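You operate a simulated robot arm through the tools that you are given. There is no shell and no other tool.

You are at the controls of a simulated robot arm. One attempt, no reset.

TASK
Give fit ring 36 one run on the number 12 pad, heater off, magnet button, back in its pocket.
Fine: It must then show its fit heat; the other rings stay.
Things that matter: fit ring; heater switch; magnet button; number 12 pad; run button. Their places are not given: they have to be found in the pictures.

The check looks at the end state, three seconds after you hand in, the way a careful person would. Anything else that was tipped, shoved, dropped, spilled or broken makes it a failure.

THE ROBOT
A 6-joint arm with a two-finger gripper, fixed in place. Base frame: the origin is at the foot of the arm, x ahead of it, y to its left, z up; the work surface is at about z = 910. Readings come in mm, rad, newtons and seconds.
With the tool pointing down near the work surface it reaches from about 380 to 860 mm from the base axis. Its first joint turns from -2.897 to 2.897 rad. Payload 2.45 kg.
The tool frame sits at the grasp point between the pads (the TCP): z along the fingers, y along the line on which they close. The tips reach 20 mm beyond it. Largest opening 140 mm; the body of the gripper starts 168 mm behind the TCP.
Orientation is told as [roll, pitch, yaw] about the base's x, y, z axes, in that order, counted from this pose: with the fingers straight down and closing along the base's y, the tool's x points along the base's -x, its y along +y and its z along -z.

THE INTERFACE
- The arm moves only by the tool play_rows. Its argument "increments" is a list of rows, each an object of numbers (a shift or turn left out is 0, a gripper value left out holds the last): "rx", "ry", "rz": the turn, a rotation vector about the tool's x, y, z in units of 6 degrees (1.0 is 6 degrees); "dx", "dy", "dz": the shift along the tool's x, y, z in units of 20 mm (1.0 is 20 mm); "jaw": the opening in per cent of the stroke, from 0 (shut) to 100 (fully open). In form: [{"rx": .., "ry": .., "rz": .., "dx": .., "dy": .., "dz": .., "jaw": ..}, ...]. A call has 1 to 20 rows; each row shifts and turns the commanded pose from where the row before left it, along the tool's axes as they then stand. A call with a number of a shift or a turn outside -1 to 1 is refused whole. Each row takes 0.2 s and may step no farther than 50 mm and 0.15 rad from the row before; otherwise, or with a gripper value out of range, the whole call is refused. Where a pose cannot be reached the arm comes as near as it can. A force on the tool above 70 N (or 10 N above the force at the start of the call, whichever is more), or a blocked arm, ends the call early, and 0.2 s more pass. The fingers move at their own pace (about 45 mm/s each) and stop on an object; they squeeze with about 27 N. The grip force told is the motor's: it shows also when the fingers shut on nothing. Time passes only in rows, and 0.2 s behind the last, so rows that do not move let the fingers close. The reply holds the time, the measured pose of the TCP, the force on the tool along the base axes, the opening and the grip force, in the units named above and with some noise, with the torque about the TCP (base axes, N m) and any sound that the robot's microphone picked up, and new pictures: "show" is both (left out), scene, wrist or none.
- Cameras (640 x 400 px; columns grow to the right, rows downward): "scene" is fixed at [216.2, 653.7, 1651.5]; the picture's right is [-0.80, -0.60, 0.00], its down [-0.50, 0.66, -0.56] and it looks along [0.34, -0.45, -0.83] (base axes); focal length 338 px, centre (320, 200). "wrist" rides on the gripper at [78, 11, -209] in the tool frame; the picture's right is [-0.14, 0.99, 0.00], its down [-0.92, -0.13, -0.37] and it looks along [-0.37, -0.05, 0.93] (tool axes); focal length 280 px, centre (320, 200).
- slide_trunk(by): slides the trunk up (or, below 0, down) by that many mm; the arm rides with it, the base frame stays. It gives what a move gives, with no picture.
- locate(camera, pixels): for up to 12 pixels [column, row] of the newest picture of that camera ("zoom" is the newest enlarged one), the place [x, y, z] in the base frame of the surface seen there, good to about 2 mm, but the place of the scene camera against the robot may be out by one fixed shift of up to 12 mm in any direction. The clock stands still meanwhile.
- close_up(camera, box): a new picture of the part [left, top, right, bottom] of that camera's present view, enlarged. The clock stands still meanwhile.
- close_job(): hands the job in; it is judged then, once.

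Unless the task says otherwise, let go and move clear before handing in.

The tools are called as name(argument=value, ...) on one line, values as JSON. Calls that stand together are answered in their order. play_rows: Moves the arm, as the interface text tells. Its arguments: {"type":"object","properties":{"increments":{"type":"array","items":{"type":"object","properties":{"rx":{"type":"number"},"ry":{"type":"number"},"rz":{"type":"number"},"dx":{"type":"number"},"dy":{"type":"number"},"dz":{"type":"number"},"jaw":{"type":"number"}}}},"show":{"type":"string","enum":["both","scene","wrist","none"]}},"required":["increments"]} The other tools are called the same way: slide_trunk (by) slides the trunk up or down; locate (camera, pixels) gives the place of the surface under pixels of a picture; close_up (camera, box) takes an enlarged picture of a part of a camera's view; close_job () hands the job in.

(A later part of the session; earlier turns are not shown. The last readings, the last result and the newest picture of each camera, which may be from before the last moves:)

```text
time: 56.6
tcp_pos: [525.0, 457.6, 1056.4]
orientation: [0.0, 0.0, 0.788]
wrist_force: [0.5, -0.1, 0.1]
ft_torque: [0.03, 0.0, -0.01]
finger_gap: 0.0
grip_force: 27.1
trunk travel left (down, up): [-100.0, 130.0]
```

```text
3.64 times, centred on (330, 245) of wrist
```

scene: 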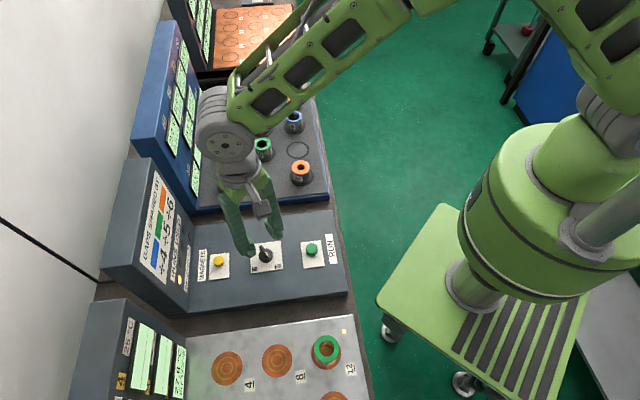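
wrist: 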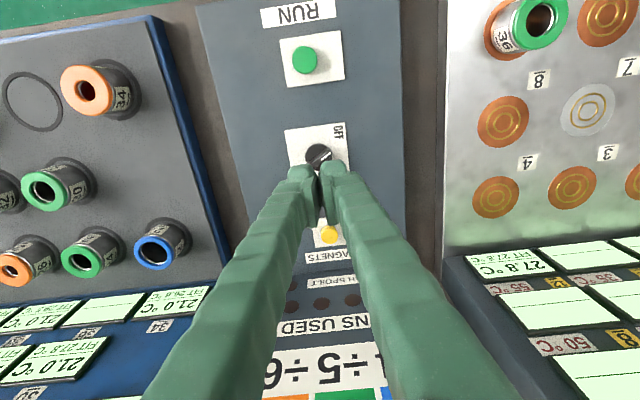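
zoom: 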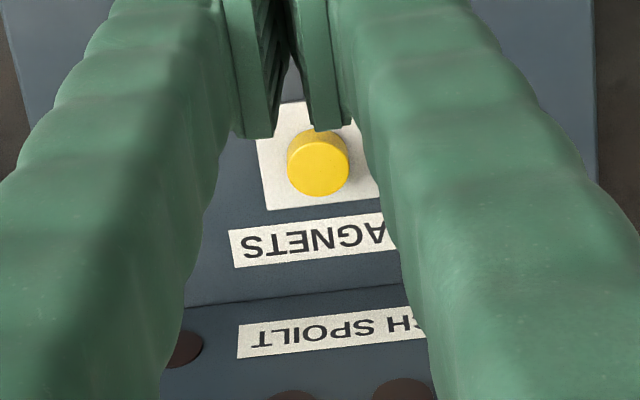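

The panel face is vertical, about 66 mm behind the MAGNETS button axis, and the button's top is near (603,532.7,926). I'll move over it at z≈1056, staying clear of the panel.

play_rows(increments=[{"dx": -0.9, "dy": -0.017}, {"dx": -0.9, "dy": -0.017}, {"dx": -0.9, "dy": -0.017}, {"dx": -0.9, "dy": -0.017}, {"dx": -0.9, "dy": -0.017}, {"dx": -0.9, "dy": -0.017}], show="both")

close_up(camera="wrist", box=[260, 110, 380, 210])

```text
time: 58.0
tcp_pos: [601.5, 532.7, 1055.5]
orientation: [0.001, 0.0, 0.785]
wrist_force: [0.4, 0.2, 0.9]
ft_torque: [-0.02, -0.01, 0.0]
finger_gap: 0.0
grip_force: 26.6
trunk travel left (down, up): [-100.0, 130.0]
```

scene: 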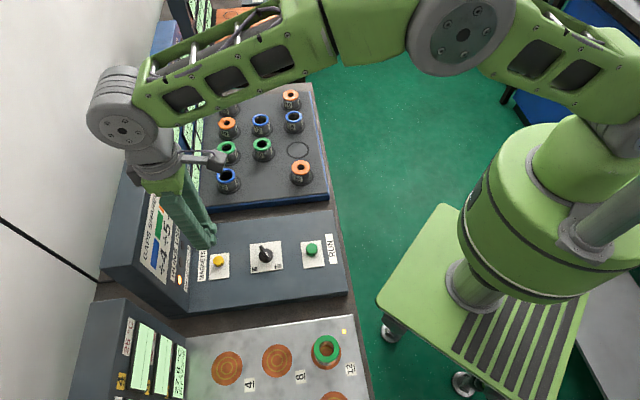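
wrist: 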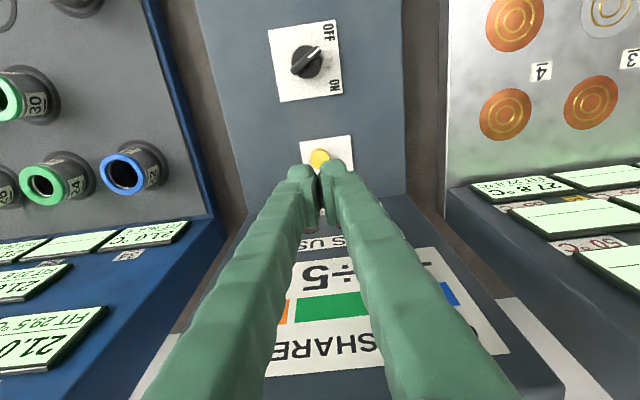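

```text
4.00 times, centred on (320, 160) of wrist
```

zoom: 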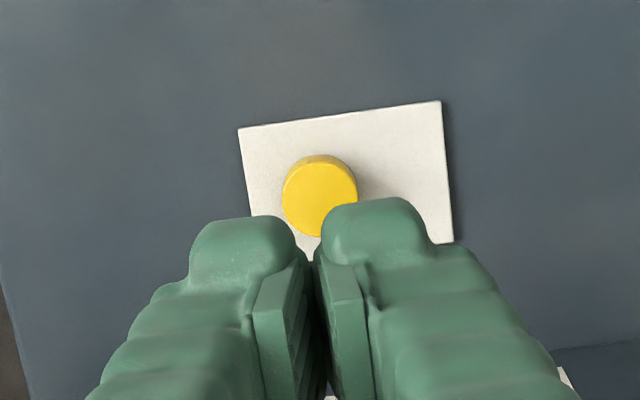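

The button's top centre (wrist (320,160)) is within 3 mm of the tip axis. I'll correct 2 mm and descend to just above it.

play_rows(increments=[{"dx": -0.1, "dz": 1}, {"dz": 1}, {"dz": 1}, {"dz": 1}, {"dz": 1}, {"dz": 0.25}], show="both")

close_up(camera="scene", box=[170, 210, 290, 300])

```text
time: 59.4
tcp_pos: [602.6, 532.3, 950.5]
orientation: [-0.001, -0.001, 0.786]
wrist_force: [0.3, 0.3, 0.1]
ft_torque: [-0.03, 0.02, -0.01]
finger_gap: 0.0
grip_force: 27.5
trunk travel left (down, up): [-100.0, 130.0]
```

scene: 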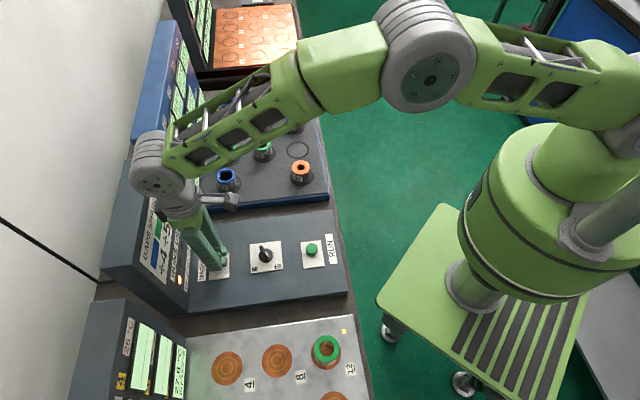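
wrist: 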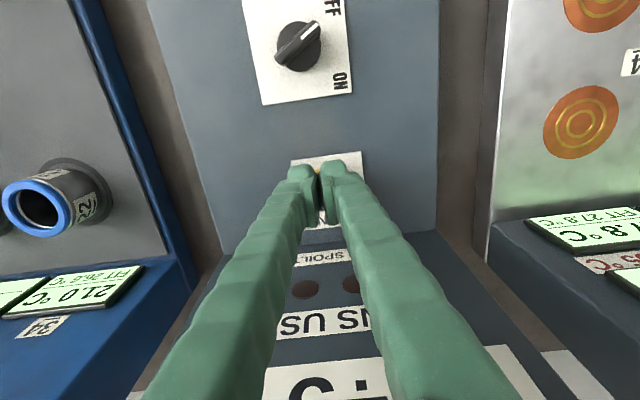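

```text
4.44 times, centred on (230, 255) of scene
```

zoom: 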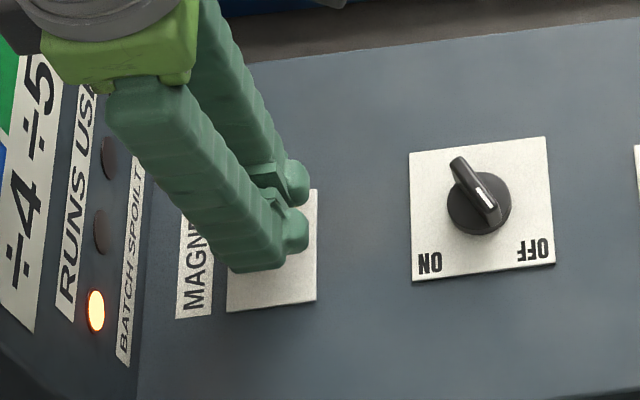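

The tips cover the MAGNETS button with clear space to the panel, and the knob shows OFF. I'll press it once with the same smooth stroke.

play_rows(increments=[{"dz": 0.2}, {"dz": 0.15}, {"dz": 0.1}], show="scene")

```text
time: 60.2
tcp_pos: [603.1, 533.4, 942.3]
orientation: [-0.001, -0.003, 0.784]
wrist_force: [0.4, -0.5, 1.8]
ft_torque: [0.01, 0.01, -0.02]
finger_gap: 5.8
grip_force: 29.2
trunk travel left (down, up): [-100.0, 130.0]
```

scene: 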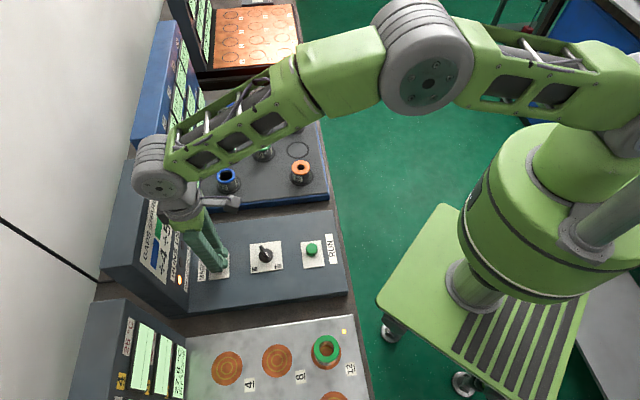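

No click yet, at z≈942 with only 1.8 N. I'll press a few more millimetres, watching for the click.

play_rows(increments=[{"dz": 0.1}, {"dz": 0.05}], show="scene")

```text
time: 60.8
tcp_pos: [605.0, 534.3, 940.3]
orientation: [0.0, -0.003, 0.786]
wrist_force: [-1.6, 0.6, 6.1]
ft_torque: [0.0, 0.05, -0.01]
finger_gap: 5.8
grip_force: 29.4
trunk travel left (down, up): [-100.0, 130.0]
heard: click
```

scene: 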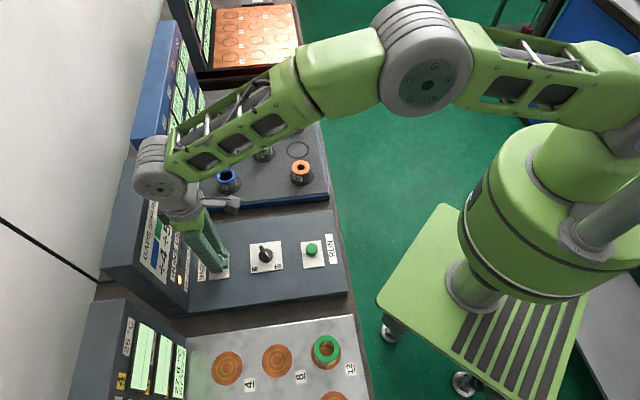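

A click was heard and the lamp by pad 12 (formerly scene (344,331)) has gone out, so the magnets let go. I'll lift off the button straight up.

play_rows(increments=[{"dz": -0.3}, {"dz": -1}, {"dz": -1}, {"dz": -1}, {"dz": -1}, {"dz": -1}, {"dz": -1}], show="both")

close_up(camera="scene", box=[110, 210, 370, 400])

```text
time: 62.4
tcp_pos: [604.4, 532.2, 1066.2]
orientation: [0.001, 0.002, 0.785]
wrist_force: [-0.1, 0.0, 0.7]
ft_torque: [-0.02, -0.01, -0.03]
finger_gap: 0.0
grip_force: 29.5
trunk travel left (down, up): [-100.0, 130.0]
```

scene: 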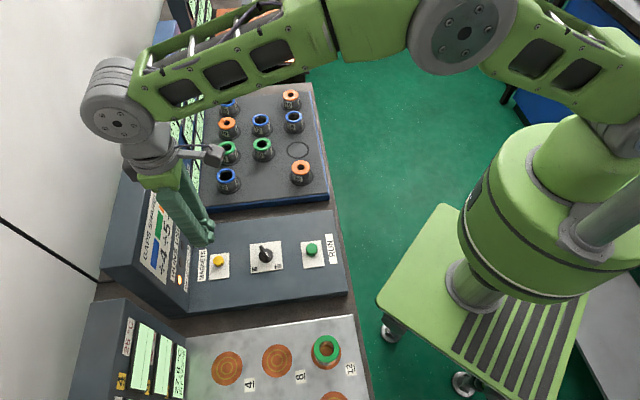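
wrist: 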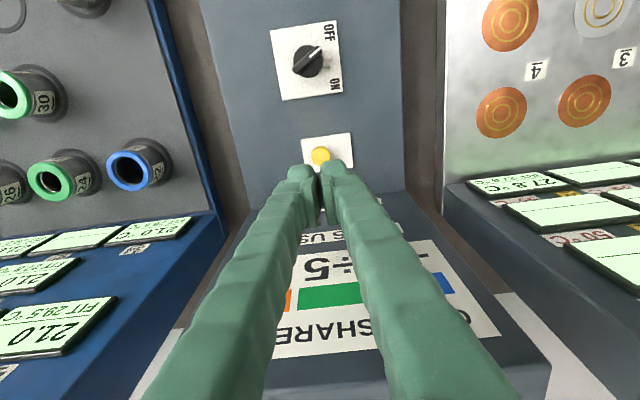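

```text
2.11 times, centred on (240, 305) of scene
```

zoom: 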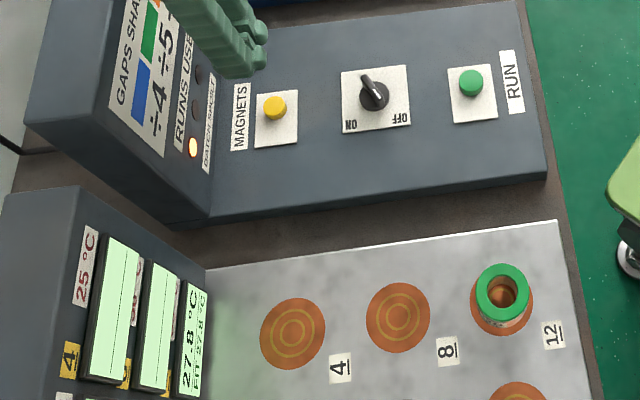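

The pad lamp is out, the knob shows OFF and the display still reads 27.8 °C. I'll rise and travel back over pad 12, opening the fingers on arrival.

play_rows(increments=[{"dz": -1}, {"dz": -1}, {"dx": 0.9225, "dy": 0.96}, {"dx": 0.9225, "dy": 0.96}, {"dx": 0.9225, "dy": 0.96}, {"dx": 0.9225, "dy": 0.96}, {"dx": 0.9225, "dy": 0.96}, {"dx": 0.9225, "dy": 0.96}, {"dx": 0.9225, "dy": 0.96}, {"dx": 0.9225, "dy": 0.96}, {"dx": 0.9225, "dy": 0.96}, {"dx": 0.9225, "dy": 0.96, "jaw": 58}, {"dx": 0.9225, "dy": 0.96}, {"dx": 0.9225, "dy": 0.96}, {}, {}], show="both")

close_up(camera="wrist", box=[260, 100, 380, 200])

```text
time: 65.8
tcp_pos: [283.8, 540.5, 1106.2]
orientation: [-0.001, -0.001, 0.786]
wrist_force: [0.7, 0.0, 0.3]
ft_torque: [0.03, 0.02, 0.0]
finger_gap: 81.4
grip_force: 0.1
trunk travel left (down, up): [-100.0, 130.0]
```

scene: 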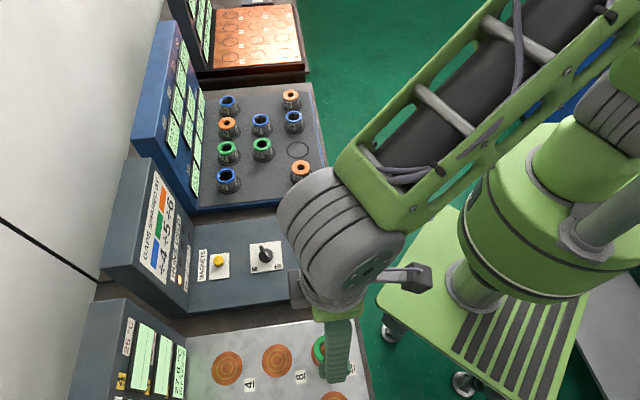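
wrist: 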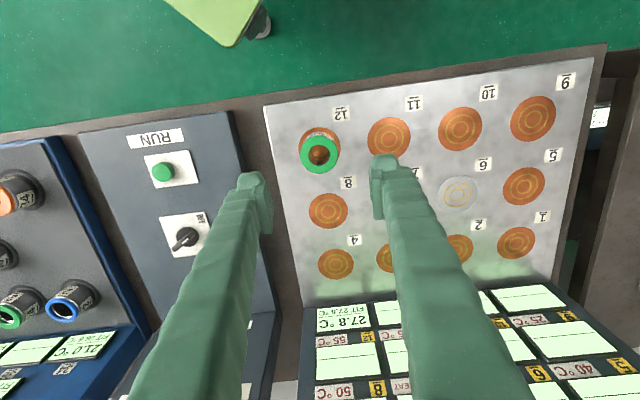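

```text
4.00 times, centred on (320, 150) of wrist
```

zoom: 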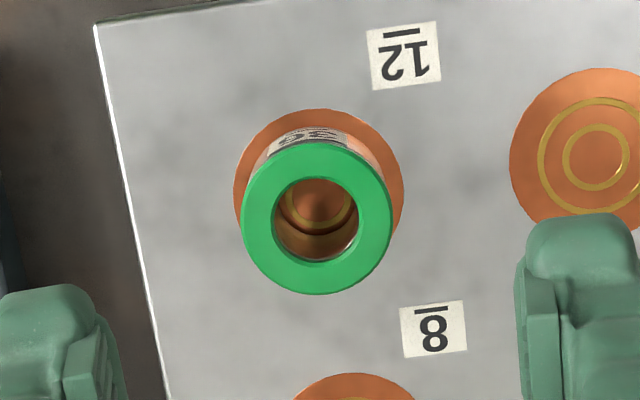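

The ring is on the TCP axis (wrist (319,154.5)), still on pad 12. I'll descend to the height at which I let go (z≈945.5) and close.

play_rows(increments=[{"dz": 1}, {"dz": 1}, {"dz": 1}, {"dz": 1}, {"dz": 1}, {"dz": 1}, {"dz": 1}, {"dz": 0.6}, {"dz": 0.43}], show="wrist")

close_up(camera="wrist", box=[260, 130, 380, 250])

```text
time: 67.8
tcp_pos: [282.9, 541.3, 945.5]
orientation: [0.001, -0.002, 0.784]
wrist_force: [0.4, 0.0, 0.5]
ft_torque: [0.0, 0.0, 0.06]
finger_gap: 81.4
grip_force: 0.0
trunk travel left (down, up): [-100.0, 130.0]
```

wrist: 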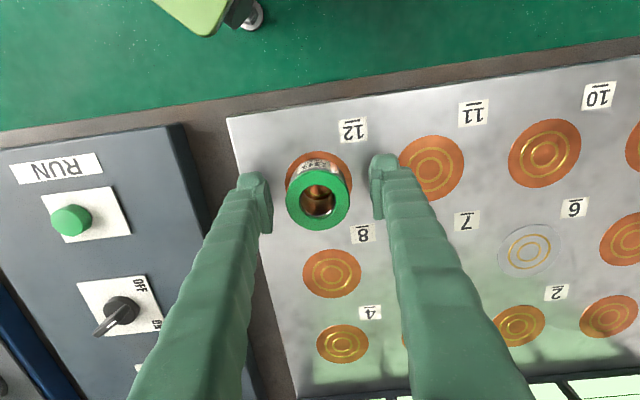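

```text
3.33 times, centred on (320, 190) of wrist
```

zoom: 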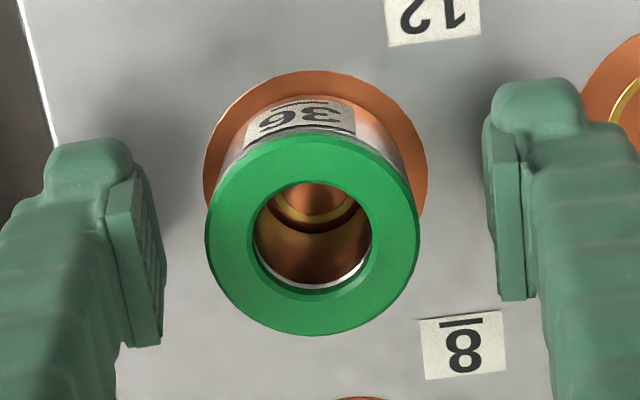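

The ring sits about 2.3 mm to the left of mid-finger (zoom centre 312 against 326). I'll shift by that amount and close gently.

play_rows(increments=[{"dy": -0.115}, {}, {"jaw": 20}, {}, {}, {}], show="wrist")

```text
time: 69.2
tcp_pos: [284.5, 537.1, 945.3]
orientation: [0.0, 0.002, 0.787]
wrist_force: [-0.8, -1.3, 0.4]
ft_torque: [-0.07, -0.02, 0.01]
finger_gap: 49.0
grip_force: 26.9
trunk travel left (down, up): [-100.0, 130.0]
```

wrist: 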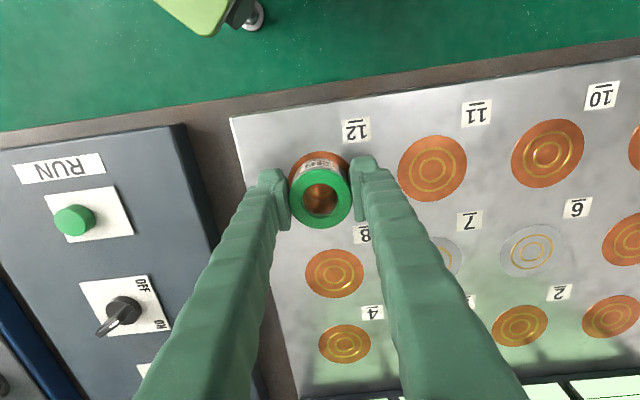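

Gripped at 49.0 mm with no magnet lamp lit. I'll lift slowly and watch for any magnetic pull.

play_rows(increments=[{"dz": -0.1}, {"dz": -0.15}, {"dz": -0.25}, {"dz": -0.5}], show="wrist")

```text
time: 70.2
tcp_pos: [286.2, 537.2, 964.5]
orientation: [0.0, 0.0, 0.785]
wrist_force: [0.8, -0.5, -4.6]
ft_torque: [0.03, 0.01, 0.0]
finger_gap: 48.8
grip_force: 27.5
trunk travel left (down, up): [-100.0, 130.0]
```

wrist: 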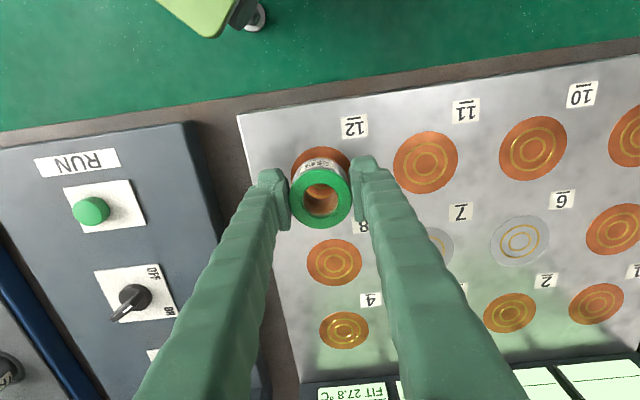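

The ring came free (only its weight, −4.6 N). I'll rise to about 1104 and start the way back along the row.

play_rows(increments=[{"dz": -1}, {"dz": -1}, {"dz": -1}, {"dz": -1}, {"dz": -1}, {"dz": -1}, {"dz": -1}, {"dy": -1}, {"dy": -1}, {"dy": -1}, {"dy": -1}, {"dy": -1}, {"dy": -1}, {"dy": -1}, {"dy": -1}, {"dy": -1}, {"dy": -1}], show="both")

```text
time: 73.8
tcp_pos: [426.7, 398.4, 1104.1]
orientation: [0.0, -0.001, 0.785]
wrist_force: [-0.3, 0.4, -4.7]
ft_torque: [0.04, 0.05, 0.0]
finger_gap: 49.0
grip_force: 27.4
trunk travel left (down, up): [-100.0, 130.0]
```

scene: 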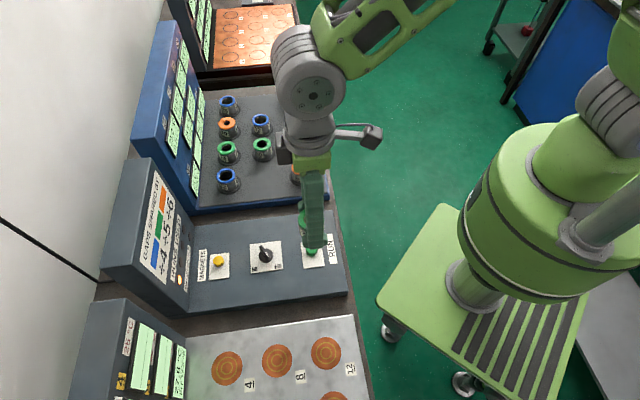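
wrist: 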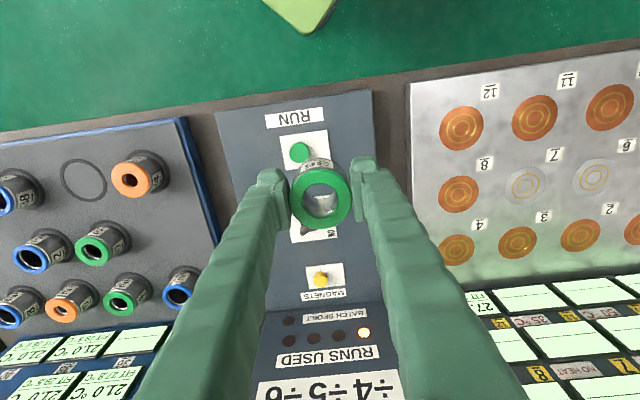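

The ring is held securely midway over the panel and the pocket circle is at wrist (83,181). I'll continue about 358 mm along the row to stand over the pocket.

play_rows(increments=[{"dy": -1}, {"dy": -1}, {"dy": -1}, {"dy": -1}, {"dy": -1}, {"dy": -1}, {"dy": -1}, {"dy": -1}, {"dy": -1}, {"dy": -1}, {"dy": -1}, {"dy": -1}, {"dy": -1}, {"dy": -1}, {"dy": -1}, {"dy": -1}, {"dy": -1}, {"dy": -0.93}, {}], show="both")

close_up(camera="wrist", box=[260, 100, 380, 200])

close_up(camera="scene", box=[110, 210, 370, 400])

```text
time: 77.8
tcp_pos: [681.1, 142.1, 1103.6]
orientation: [0.001, 0.0, 0.786]
wrist_force: [-0.9, -0.6, -4.3]
ft_torque: [0.04, -0.01, 0.03]
finger_gap: 48.6
grip_force: 26.6
trunk travel left (down, up): [-100.0, 130.0]
```

scene: 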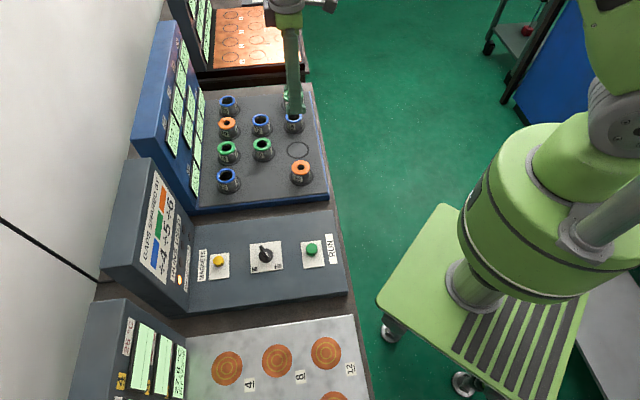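
wrist: 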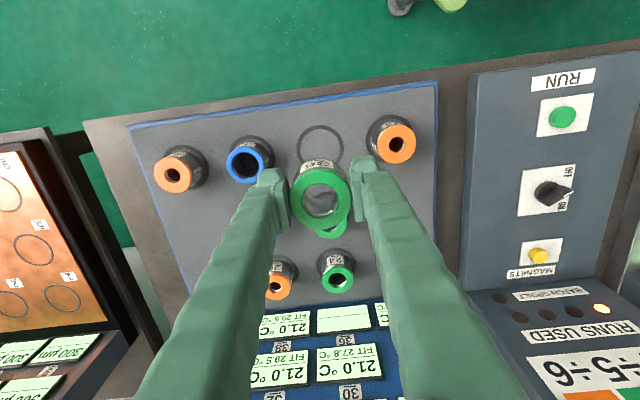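

```text
4.00 times, centred on (320, 150) of wrist
```

zoom: 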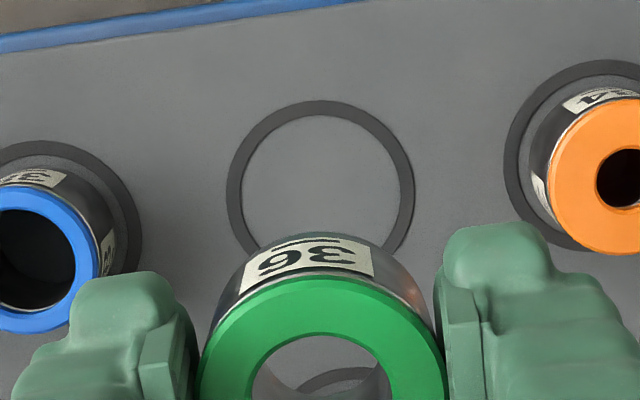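

```text
2.11 times, centred on (240, 305) of scene
```

zoom: 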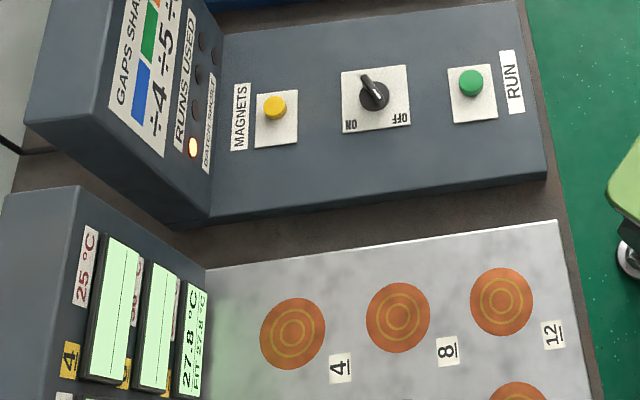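

The pocket circle is centred at wrist (320,148.5), on the TCP axis; rack display 36 is blank while the ring is away. I'll measure the circle's rim for the final correction.

locate(camera="wrist", pixels=[[298, 147], [342, 147], [320, 126], [304, 132], [336, 132], [298, 152], [342, 152]])

```text
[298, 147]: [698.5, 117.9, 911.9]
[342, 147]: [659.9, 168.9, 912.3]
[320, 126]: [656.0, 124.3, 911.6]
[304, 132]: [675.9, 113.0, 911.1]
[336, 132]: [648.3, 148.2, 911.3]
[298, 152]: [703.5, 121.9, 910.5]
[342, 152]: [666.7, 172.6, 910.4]
```

The pocket's centre is about (680.4,144.2), within a couple of millimetres of me. I'll descend to about 20 mm above contact and re-check.

play_rows(increments=[{"dz": 1}, {"dz": 1}, {"dz": 1}, {"dz": 1}, {"dz": 1}, {"dz": 1}, {"dz": 1}, {}], show="both")

close_up(camera="wrist", box=[260, 130, 380, 230])

close_up(camera="scene", box=[260, 100, 340, 190])

```text
time: 79.6
tcp_pos: [682.4, 145.9, 963.2]
orientation: [0.001, 0.0, 0.785]
wrist_force: [-0.2, 0.1, -4.1]
ft_torque: [-0.01, 0.0, 0.04]
finger_gap: 48.7
grip_force: 27.2
trunk travel left (down, up): [-100.0, 130.0]
```

scene: 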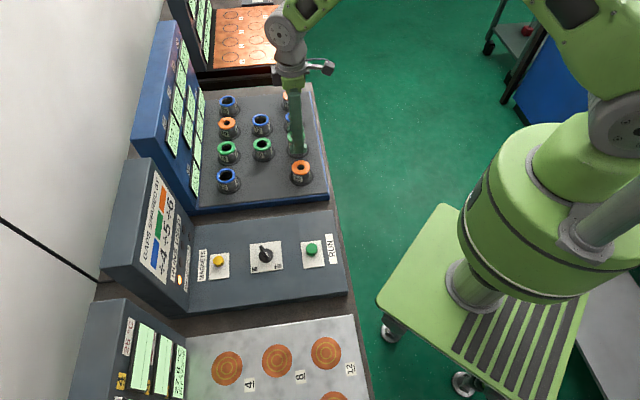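
wrist: 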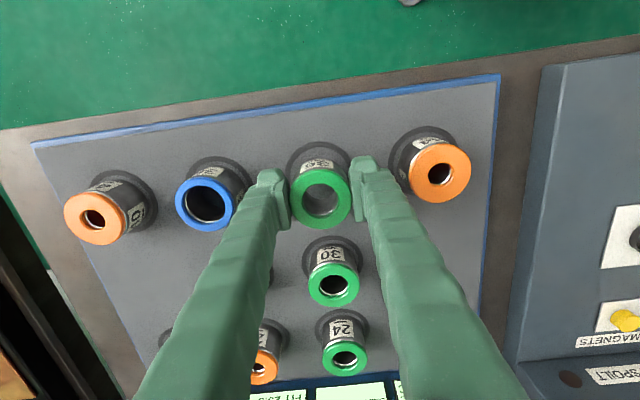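

```text
4.00 times, centred on (320, 180) of wrist
```

zoom: 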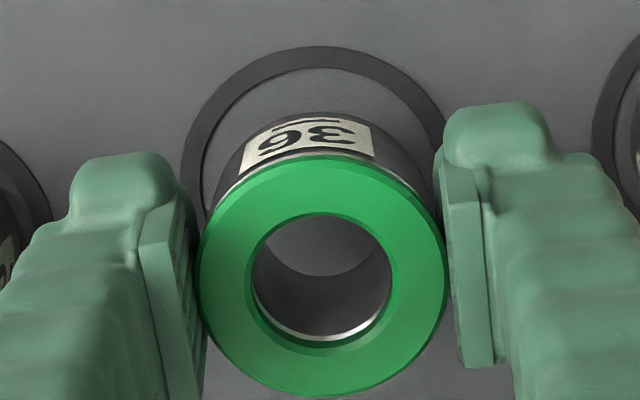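

```text
4.44 times, centred on (300, 145) of scene
```

zoom: 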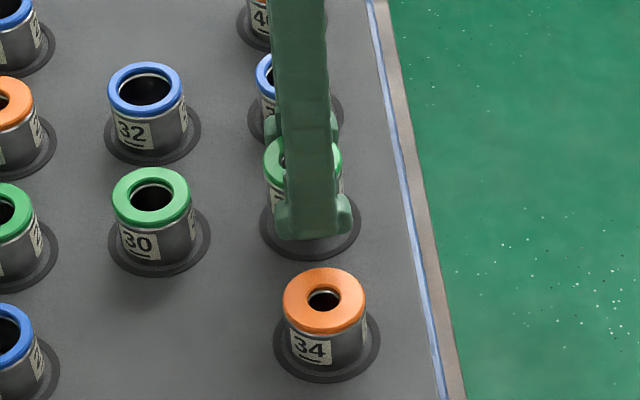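

The circle's outline (zoom left 182, right 447, top 45) puts the ring about 2 mm off its centre. I'll apply a small correction and lower to just above contact.

play_rows(increments=[{"dx": 0.09, "dy": -0.04}, {"dz": 0.4}, {"dz": 0.3}, {"dz": 0.15}, {}], show="both")

close_up(camera="wrist", box=[260, 130, 380, 230])

```text
time: 80.8
tcp_pos: [680.3, 142.2, 946.7]
orientation: [0.001, -0.001, 0.786]
wrist_force: [-0.1, 0.1, -5.1]
ft_torque: [-0.01, -0.01, -0.04]
finger_gap: 48.9
grip_force: 26.8
trunk travel left (down, up): [-100.0, 130.0]
```

scene: 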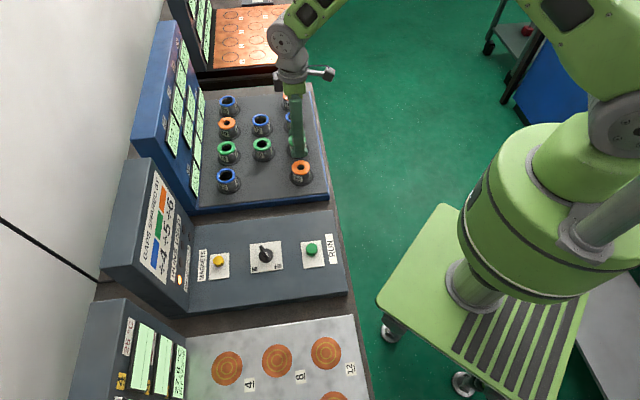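
wrist: 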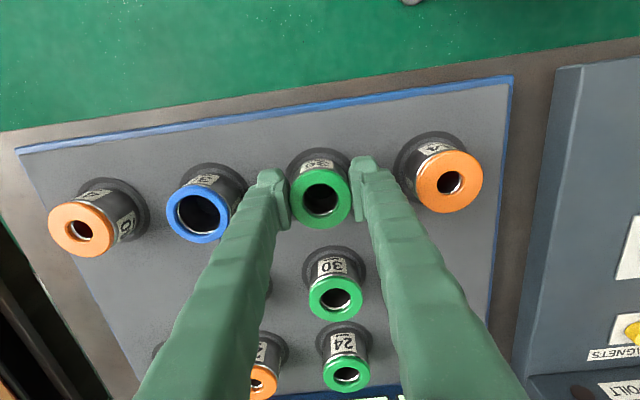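

```text
4.00 times, centred on (320, 180) of wrist
```

zoom: 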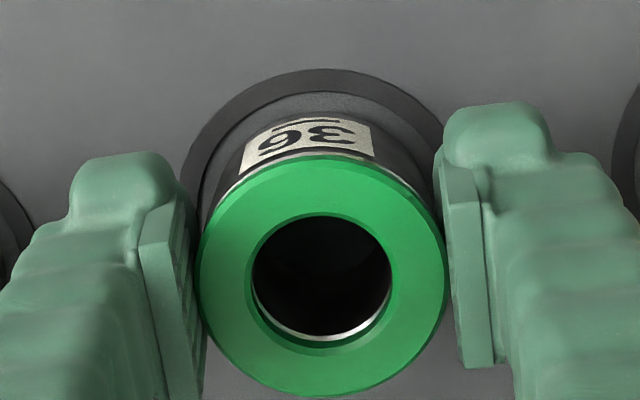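

The x-alignment now matches; sideways the circle is still about 1.2 mm to the left. I'll correct this and creep down to contact.

play_rows(increments=[{"dy": -0.06}, {"dz": 0.1}, {"dz": 0.05}, {}], show="wrist")

close_up(camera="wrist", box=[260, 130, 380, 230])

```text
time: 81.8
tcp_pos: [682.9, 141.5, 944.9]
orientation: [-0.001, -0.002, 0.785]
wrist_force: [-0.6, 0.6, 5.3]
ft_torque: [-0.1, 0.17, -0.05]
finger_gap: 48.9
grip_force: 26.6
trunk travel left (down, up): [-100.0, 130.0]
```

wrist: 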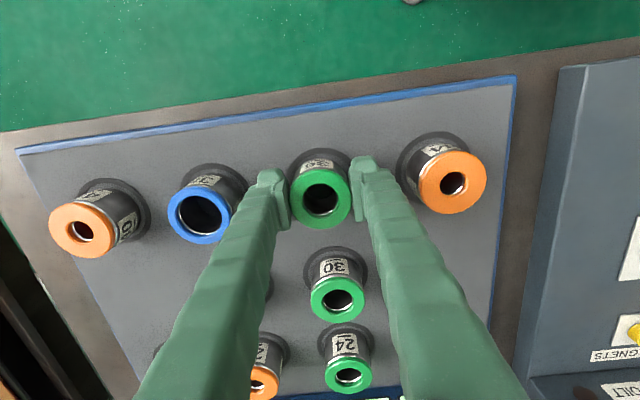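

```text
4.00 times, centred on (320, 180) of wrist
```

zoom: 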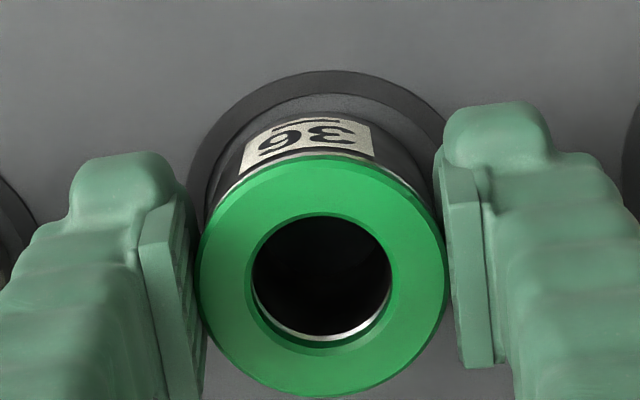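

Contact made (+5.3 N) with the ring well inside the circle. I'll open the fingers to let it stand.

play_rows(increments=[{"jaw": 54}, {}, {}], show="both")

close_up(camera="wrist", box=[260, 130, 380, 230])

```text
time: 82.6
tcp_pos: [679.7, 140.5, 944.5]
orientation: [0.0, 0.0, 0.786]
wrist_force: [0.0, -0.4, -0.1]
ft_torque: [0.01, 0.02, 0.01]
finger_gap: 75.8
grip_force: 0.0
trunk travel left (down, up): [-100.0, 130.0]
```

scene: 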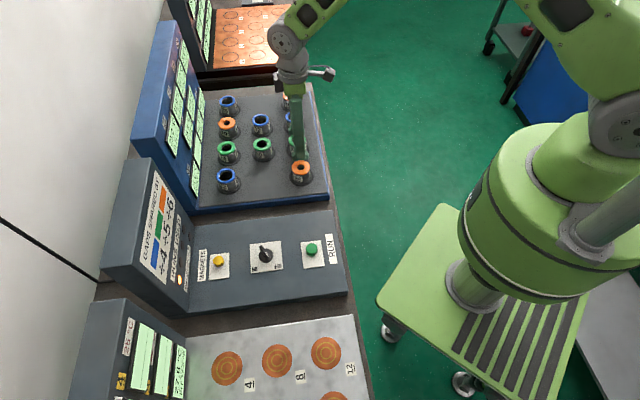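
wrist: 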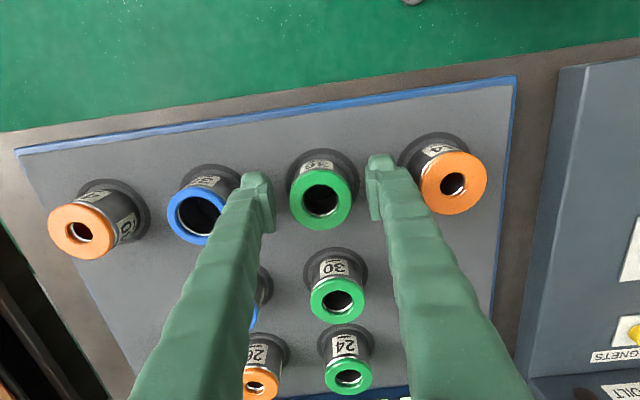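

```text
4.00 times, centred on (320, 180) of wrist
```

zoom: 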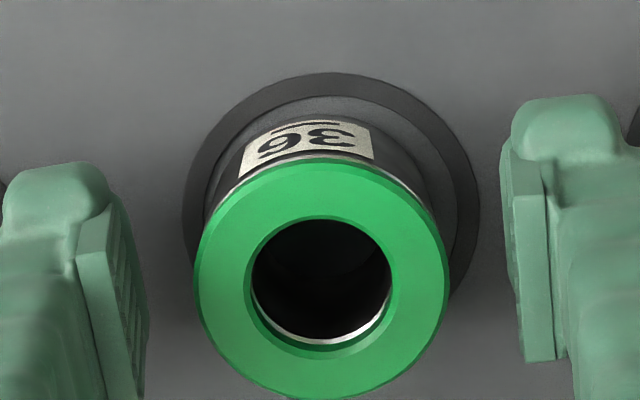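

The ring stands in the pocket, but with the circle now fully visible (zoom 182–480) it seems about 2.5 mm off-centre. I'll rise to see it unobstructed and read the rack's display 36.

play_rows(increments=[{"dz": -0.5}, {"dz": -1}, {"dz": -1}, {"dz": -1}, {"dz": -1}, {"dz": -1}, {"dz": -1}, {"dz": -1}, {}], show="both")

close_up(camera="wrist", box=[260, 100, 380, 200])

close_up(camera="scene", box=[260, 100, 340, 190])

close_up(camera="wrist", box=[230, 290, 410, 400])

```text
time: 84.6
tcp_pos: [680.8, 139.6, 1094.6]
orientation: [0.0, -0.001, 0.785]
wrist_force: [0.2, 0.2, -0.1]
ft_torque: [0.01, -0.04, -0.01]
finger_gap: 75.6
grip_force: 0.0
trunk travel left (down, up): [-100.0, 130.0]
```

scene: 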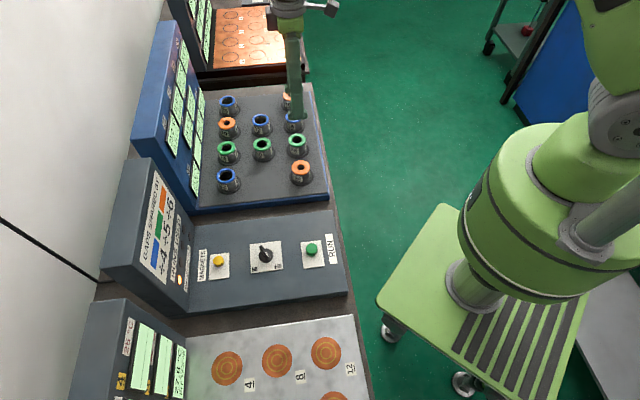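
wrist: 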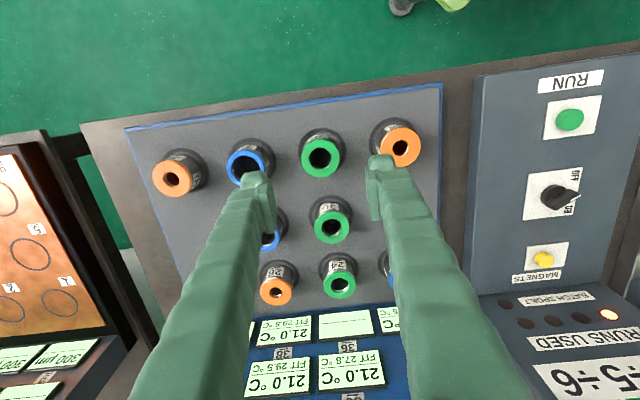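

```text
4.00 times, centred on (320, 150) of wrist
```

zoom: 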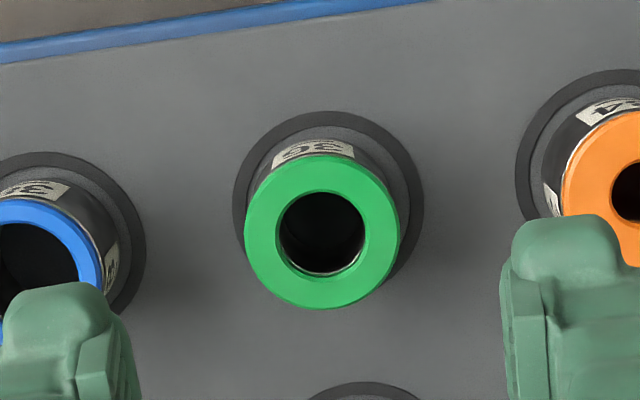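

```text
4.44 times, centred on (300, 145) of scene
```

zoom: 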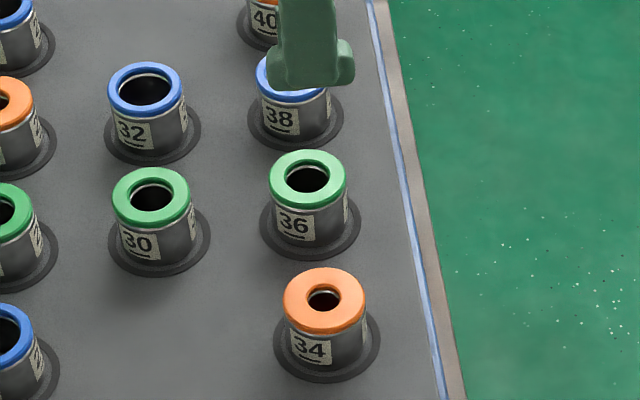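

```text
3.56 times, centred on (320, 345) of wrist
```

zoom: 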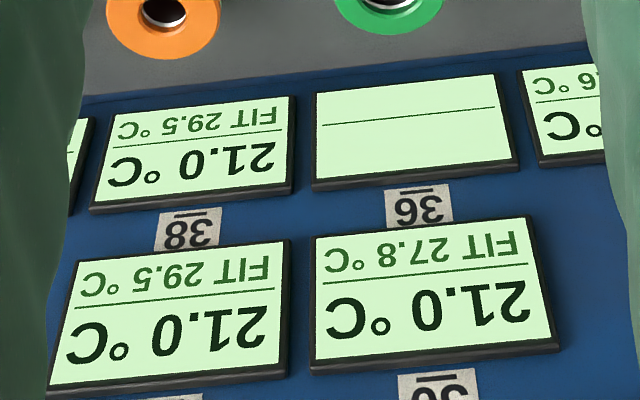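

The ring stands in its circle about 2 mm off its original spot, but rack display 36 is still blank. I'll wait a couple of seconds and check whether it updates.

play_rows(increments=[{}, {}, {}, {}, {}, {}, {}, {}], show="both")

close_up(camera="wrist", box=[230, 290, 410, 400])

close_up(camera="scene", box=[110, 290, 300, 400])

locate(camera="wrist", pixels=[[303, 157], [338, 157], [320, 141], [320, 175], [309, 146], [332, 169], [332, 146], [309, 169], [299, 147], [344, 147], [322, 129], [346, 158]])

```text
time: 86.4
tcp_pos: [680.9, 139.1, 1094.7]
orientation: [0.0, 0.0, 0.786]
wrist_force: [-0.1, 0.2, -0.7]
ft_torque: [0.0, -0.04, -0.02]
finger_gap: 75.7
grip_force: 0.1
trunk travel left (down, up): [-100.0, 130.0]
```

scene: 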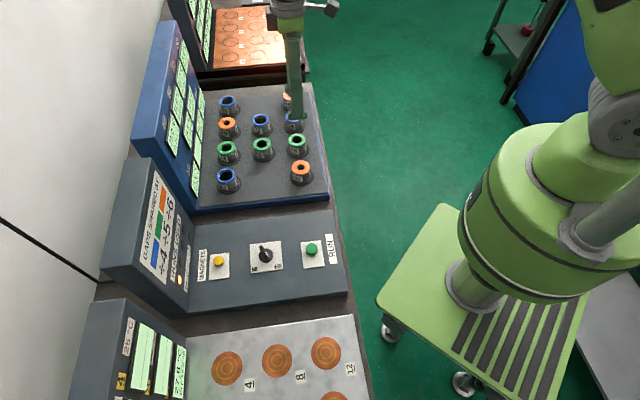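
wrist: 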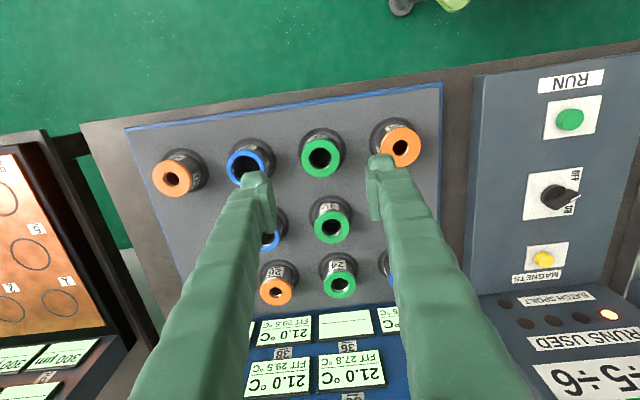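

```text
3.56 times, centred on (320, 345) of wrist
```

zoom: 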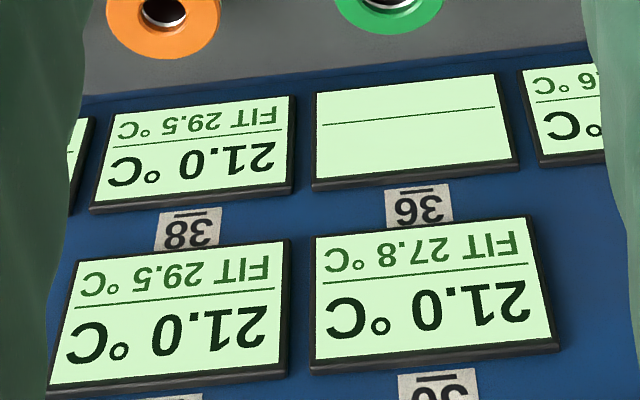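

```text
3.37 times, centred on (205, 345) of scene
```

zoom: 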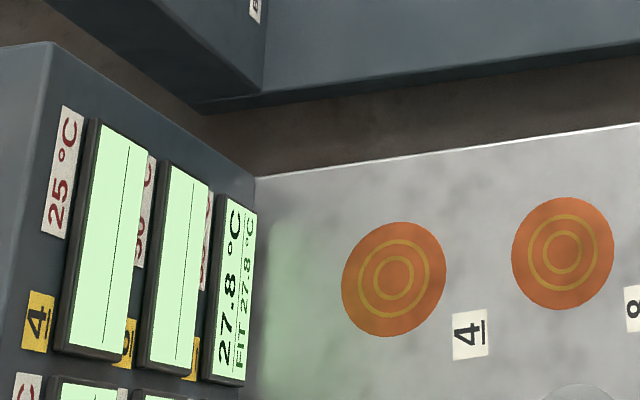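

```text
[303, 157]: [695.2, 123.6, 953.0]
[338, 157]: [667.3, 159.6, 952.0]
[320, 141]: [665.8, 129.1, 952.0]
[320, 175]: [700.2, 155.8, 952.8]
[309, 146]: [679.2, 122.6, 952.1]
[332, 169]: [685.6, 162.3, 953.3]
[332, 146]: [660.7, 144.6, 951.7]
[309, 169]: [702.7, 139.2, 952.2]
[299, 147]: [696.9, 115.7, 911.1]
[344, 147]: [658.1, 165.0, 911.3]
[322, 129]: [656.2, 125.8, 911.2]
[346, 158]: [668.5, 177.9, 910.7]
```

The ring now sits flush (top z≈952) but about 2–2.5 mm off along the finger-closing line compared with its start, and display 36 hasn't taken it. I'll measure more closely with tighter close-ups.

close_up(camera="wrist", box=[290, 120, 354, 180])

close_up(camera="scene", box=[278, 125, 318, 165])

close_up(camera="wrist", box=[300, 180, 364, 240])

close_up(camera="scene", box=[242, 128, 282, 168])

```text
6.67 times, centred on (322, 150) of wrist
```

zoom: 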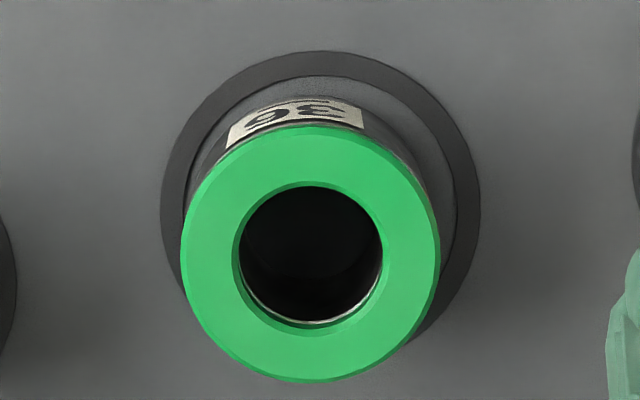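

```text
10.00 times, centred on (298, 145) of scene
```

zoom: 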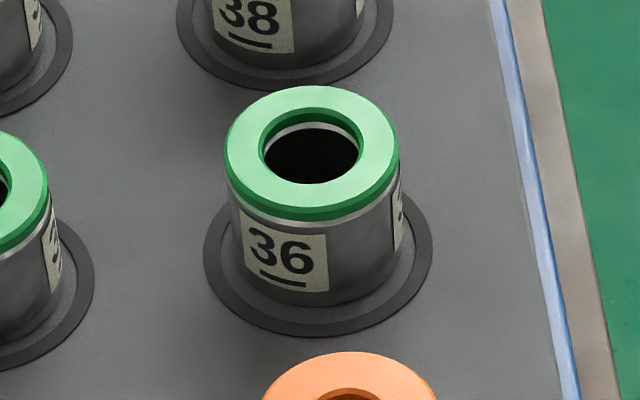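

```text
6.67 times, centred on (332, 210) of wrist
```

zoom: 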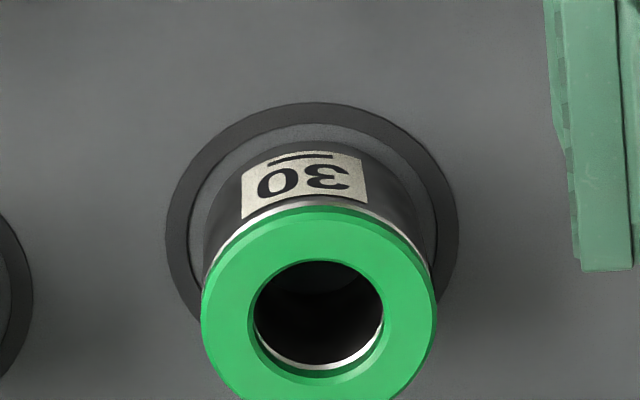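

```text
10.00 times, centred on (262, 148) of scene
```

zoom: 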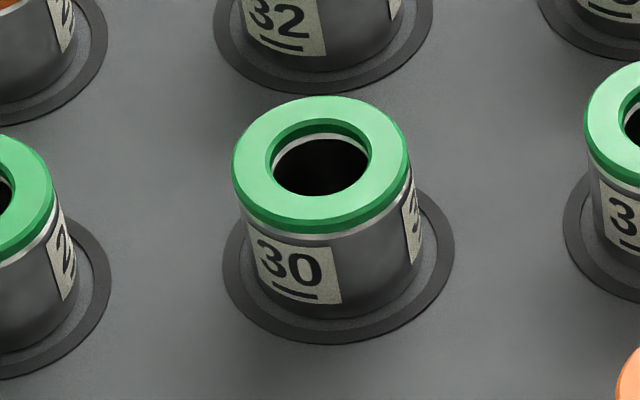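

Both cameras agree: the ring is about 2.05 mm off along tool −y and 0.8 mm along tool +x from its pocket centre. I'll go back down the same 150 mm, re-grip, and re-seat it centred.

play_rows(increments=[{"dz": 1}, {"dz": 1}, {"dz": 1}, {"dz": 1}, {"dz": 1}, {"dz": 1}, {"dz": 1}, {"dz": 0.5}, {}], show="wrist")

```text
time: 88.4
tcp_pos: [680.8, 140.3, 943.6]
orientation: [0.0, 0.0, 0.786]
wrist_force: [0.1, 0.7, 0.4]
ft_torque: [0.02, 0.01, 0.02]
finger_gap: 75.5
grip_force: 0.1
trunk travel left (down, up): [-100.0, 130.0]
```

wrist: 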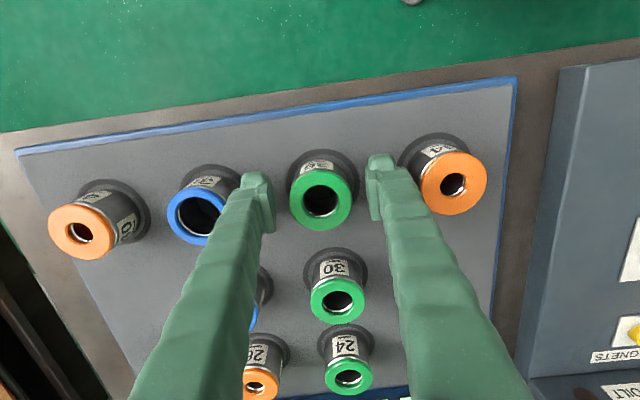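

The ring is again centred between the fingers at wrist (320,199). I'll grip, lift 4 mm, shift by the measured offset, and lower again to contact.

play_rows(increments=[{"jaw": 20}, {}, {}, {}, {"dz": -0.1}, {"dz": -0.1}, {"dx": -0.04, "dy": 0.1025}, {}, {"dz": 0.1}, {"dz": 0.05}, {}], show="wrist")

close_up(camera="wrist", box=[260, 130, 380, 230])

```text
time: 90.8
tcp_pos: [680.7, 141.9, 945.4]
orientation: [-0.001, 0.0, 0.784]
wrist_force: [0.3, 0.5, -4.7]
ft_torque: [-0.02, 0.06, 0.01]
finger_gap: 49.0
grip_force: 26.5
trunk travel left (down, up): [-100.0, 130.0]
```

wrist: 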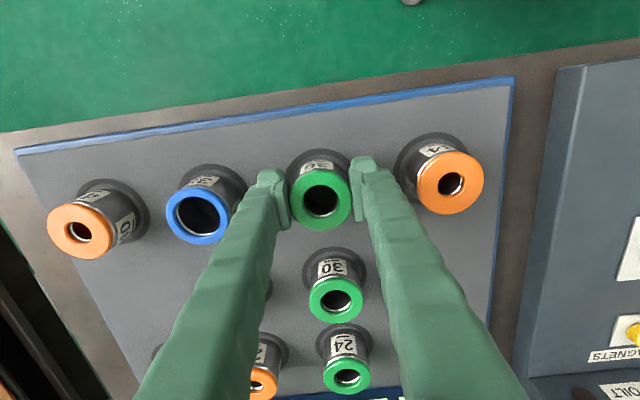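

```text
4.00 times, centred on (320, 180) of wrist
```

zoom: 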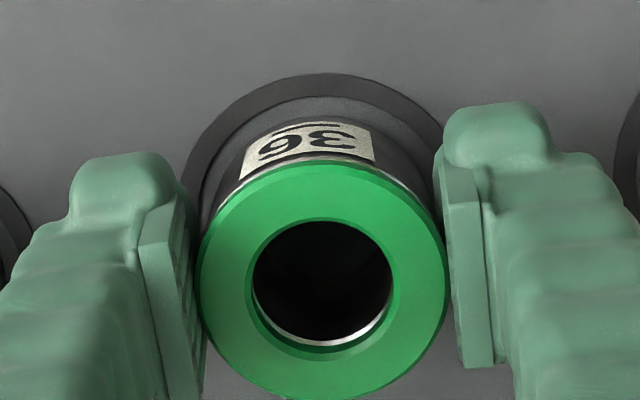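

Still hanging about 1 mm above (−4.7 N). I'll lower the last bit to contact.

play_rows(increments=[{"dz": 0.05}, {"dz": 0.02}, {}], show="wrist")

```text
time: 91.6
tcp_pos: [680.5, 143.0, 944.7]
orientation: [0.0, -0.001, 0.786]
wrist_force: [-2.5, -4.6, 6.3]
ft_torque: [-0.19, 0.22, 0.05]
finger_gap: 48.7
grip_force: 27.1
trunk travel left (down, up): [-100.0, 130.0]
```

wrist: 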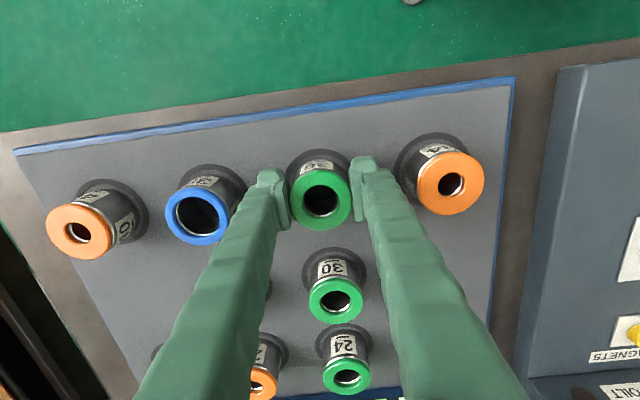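

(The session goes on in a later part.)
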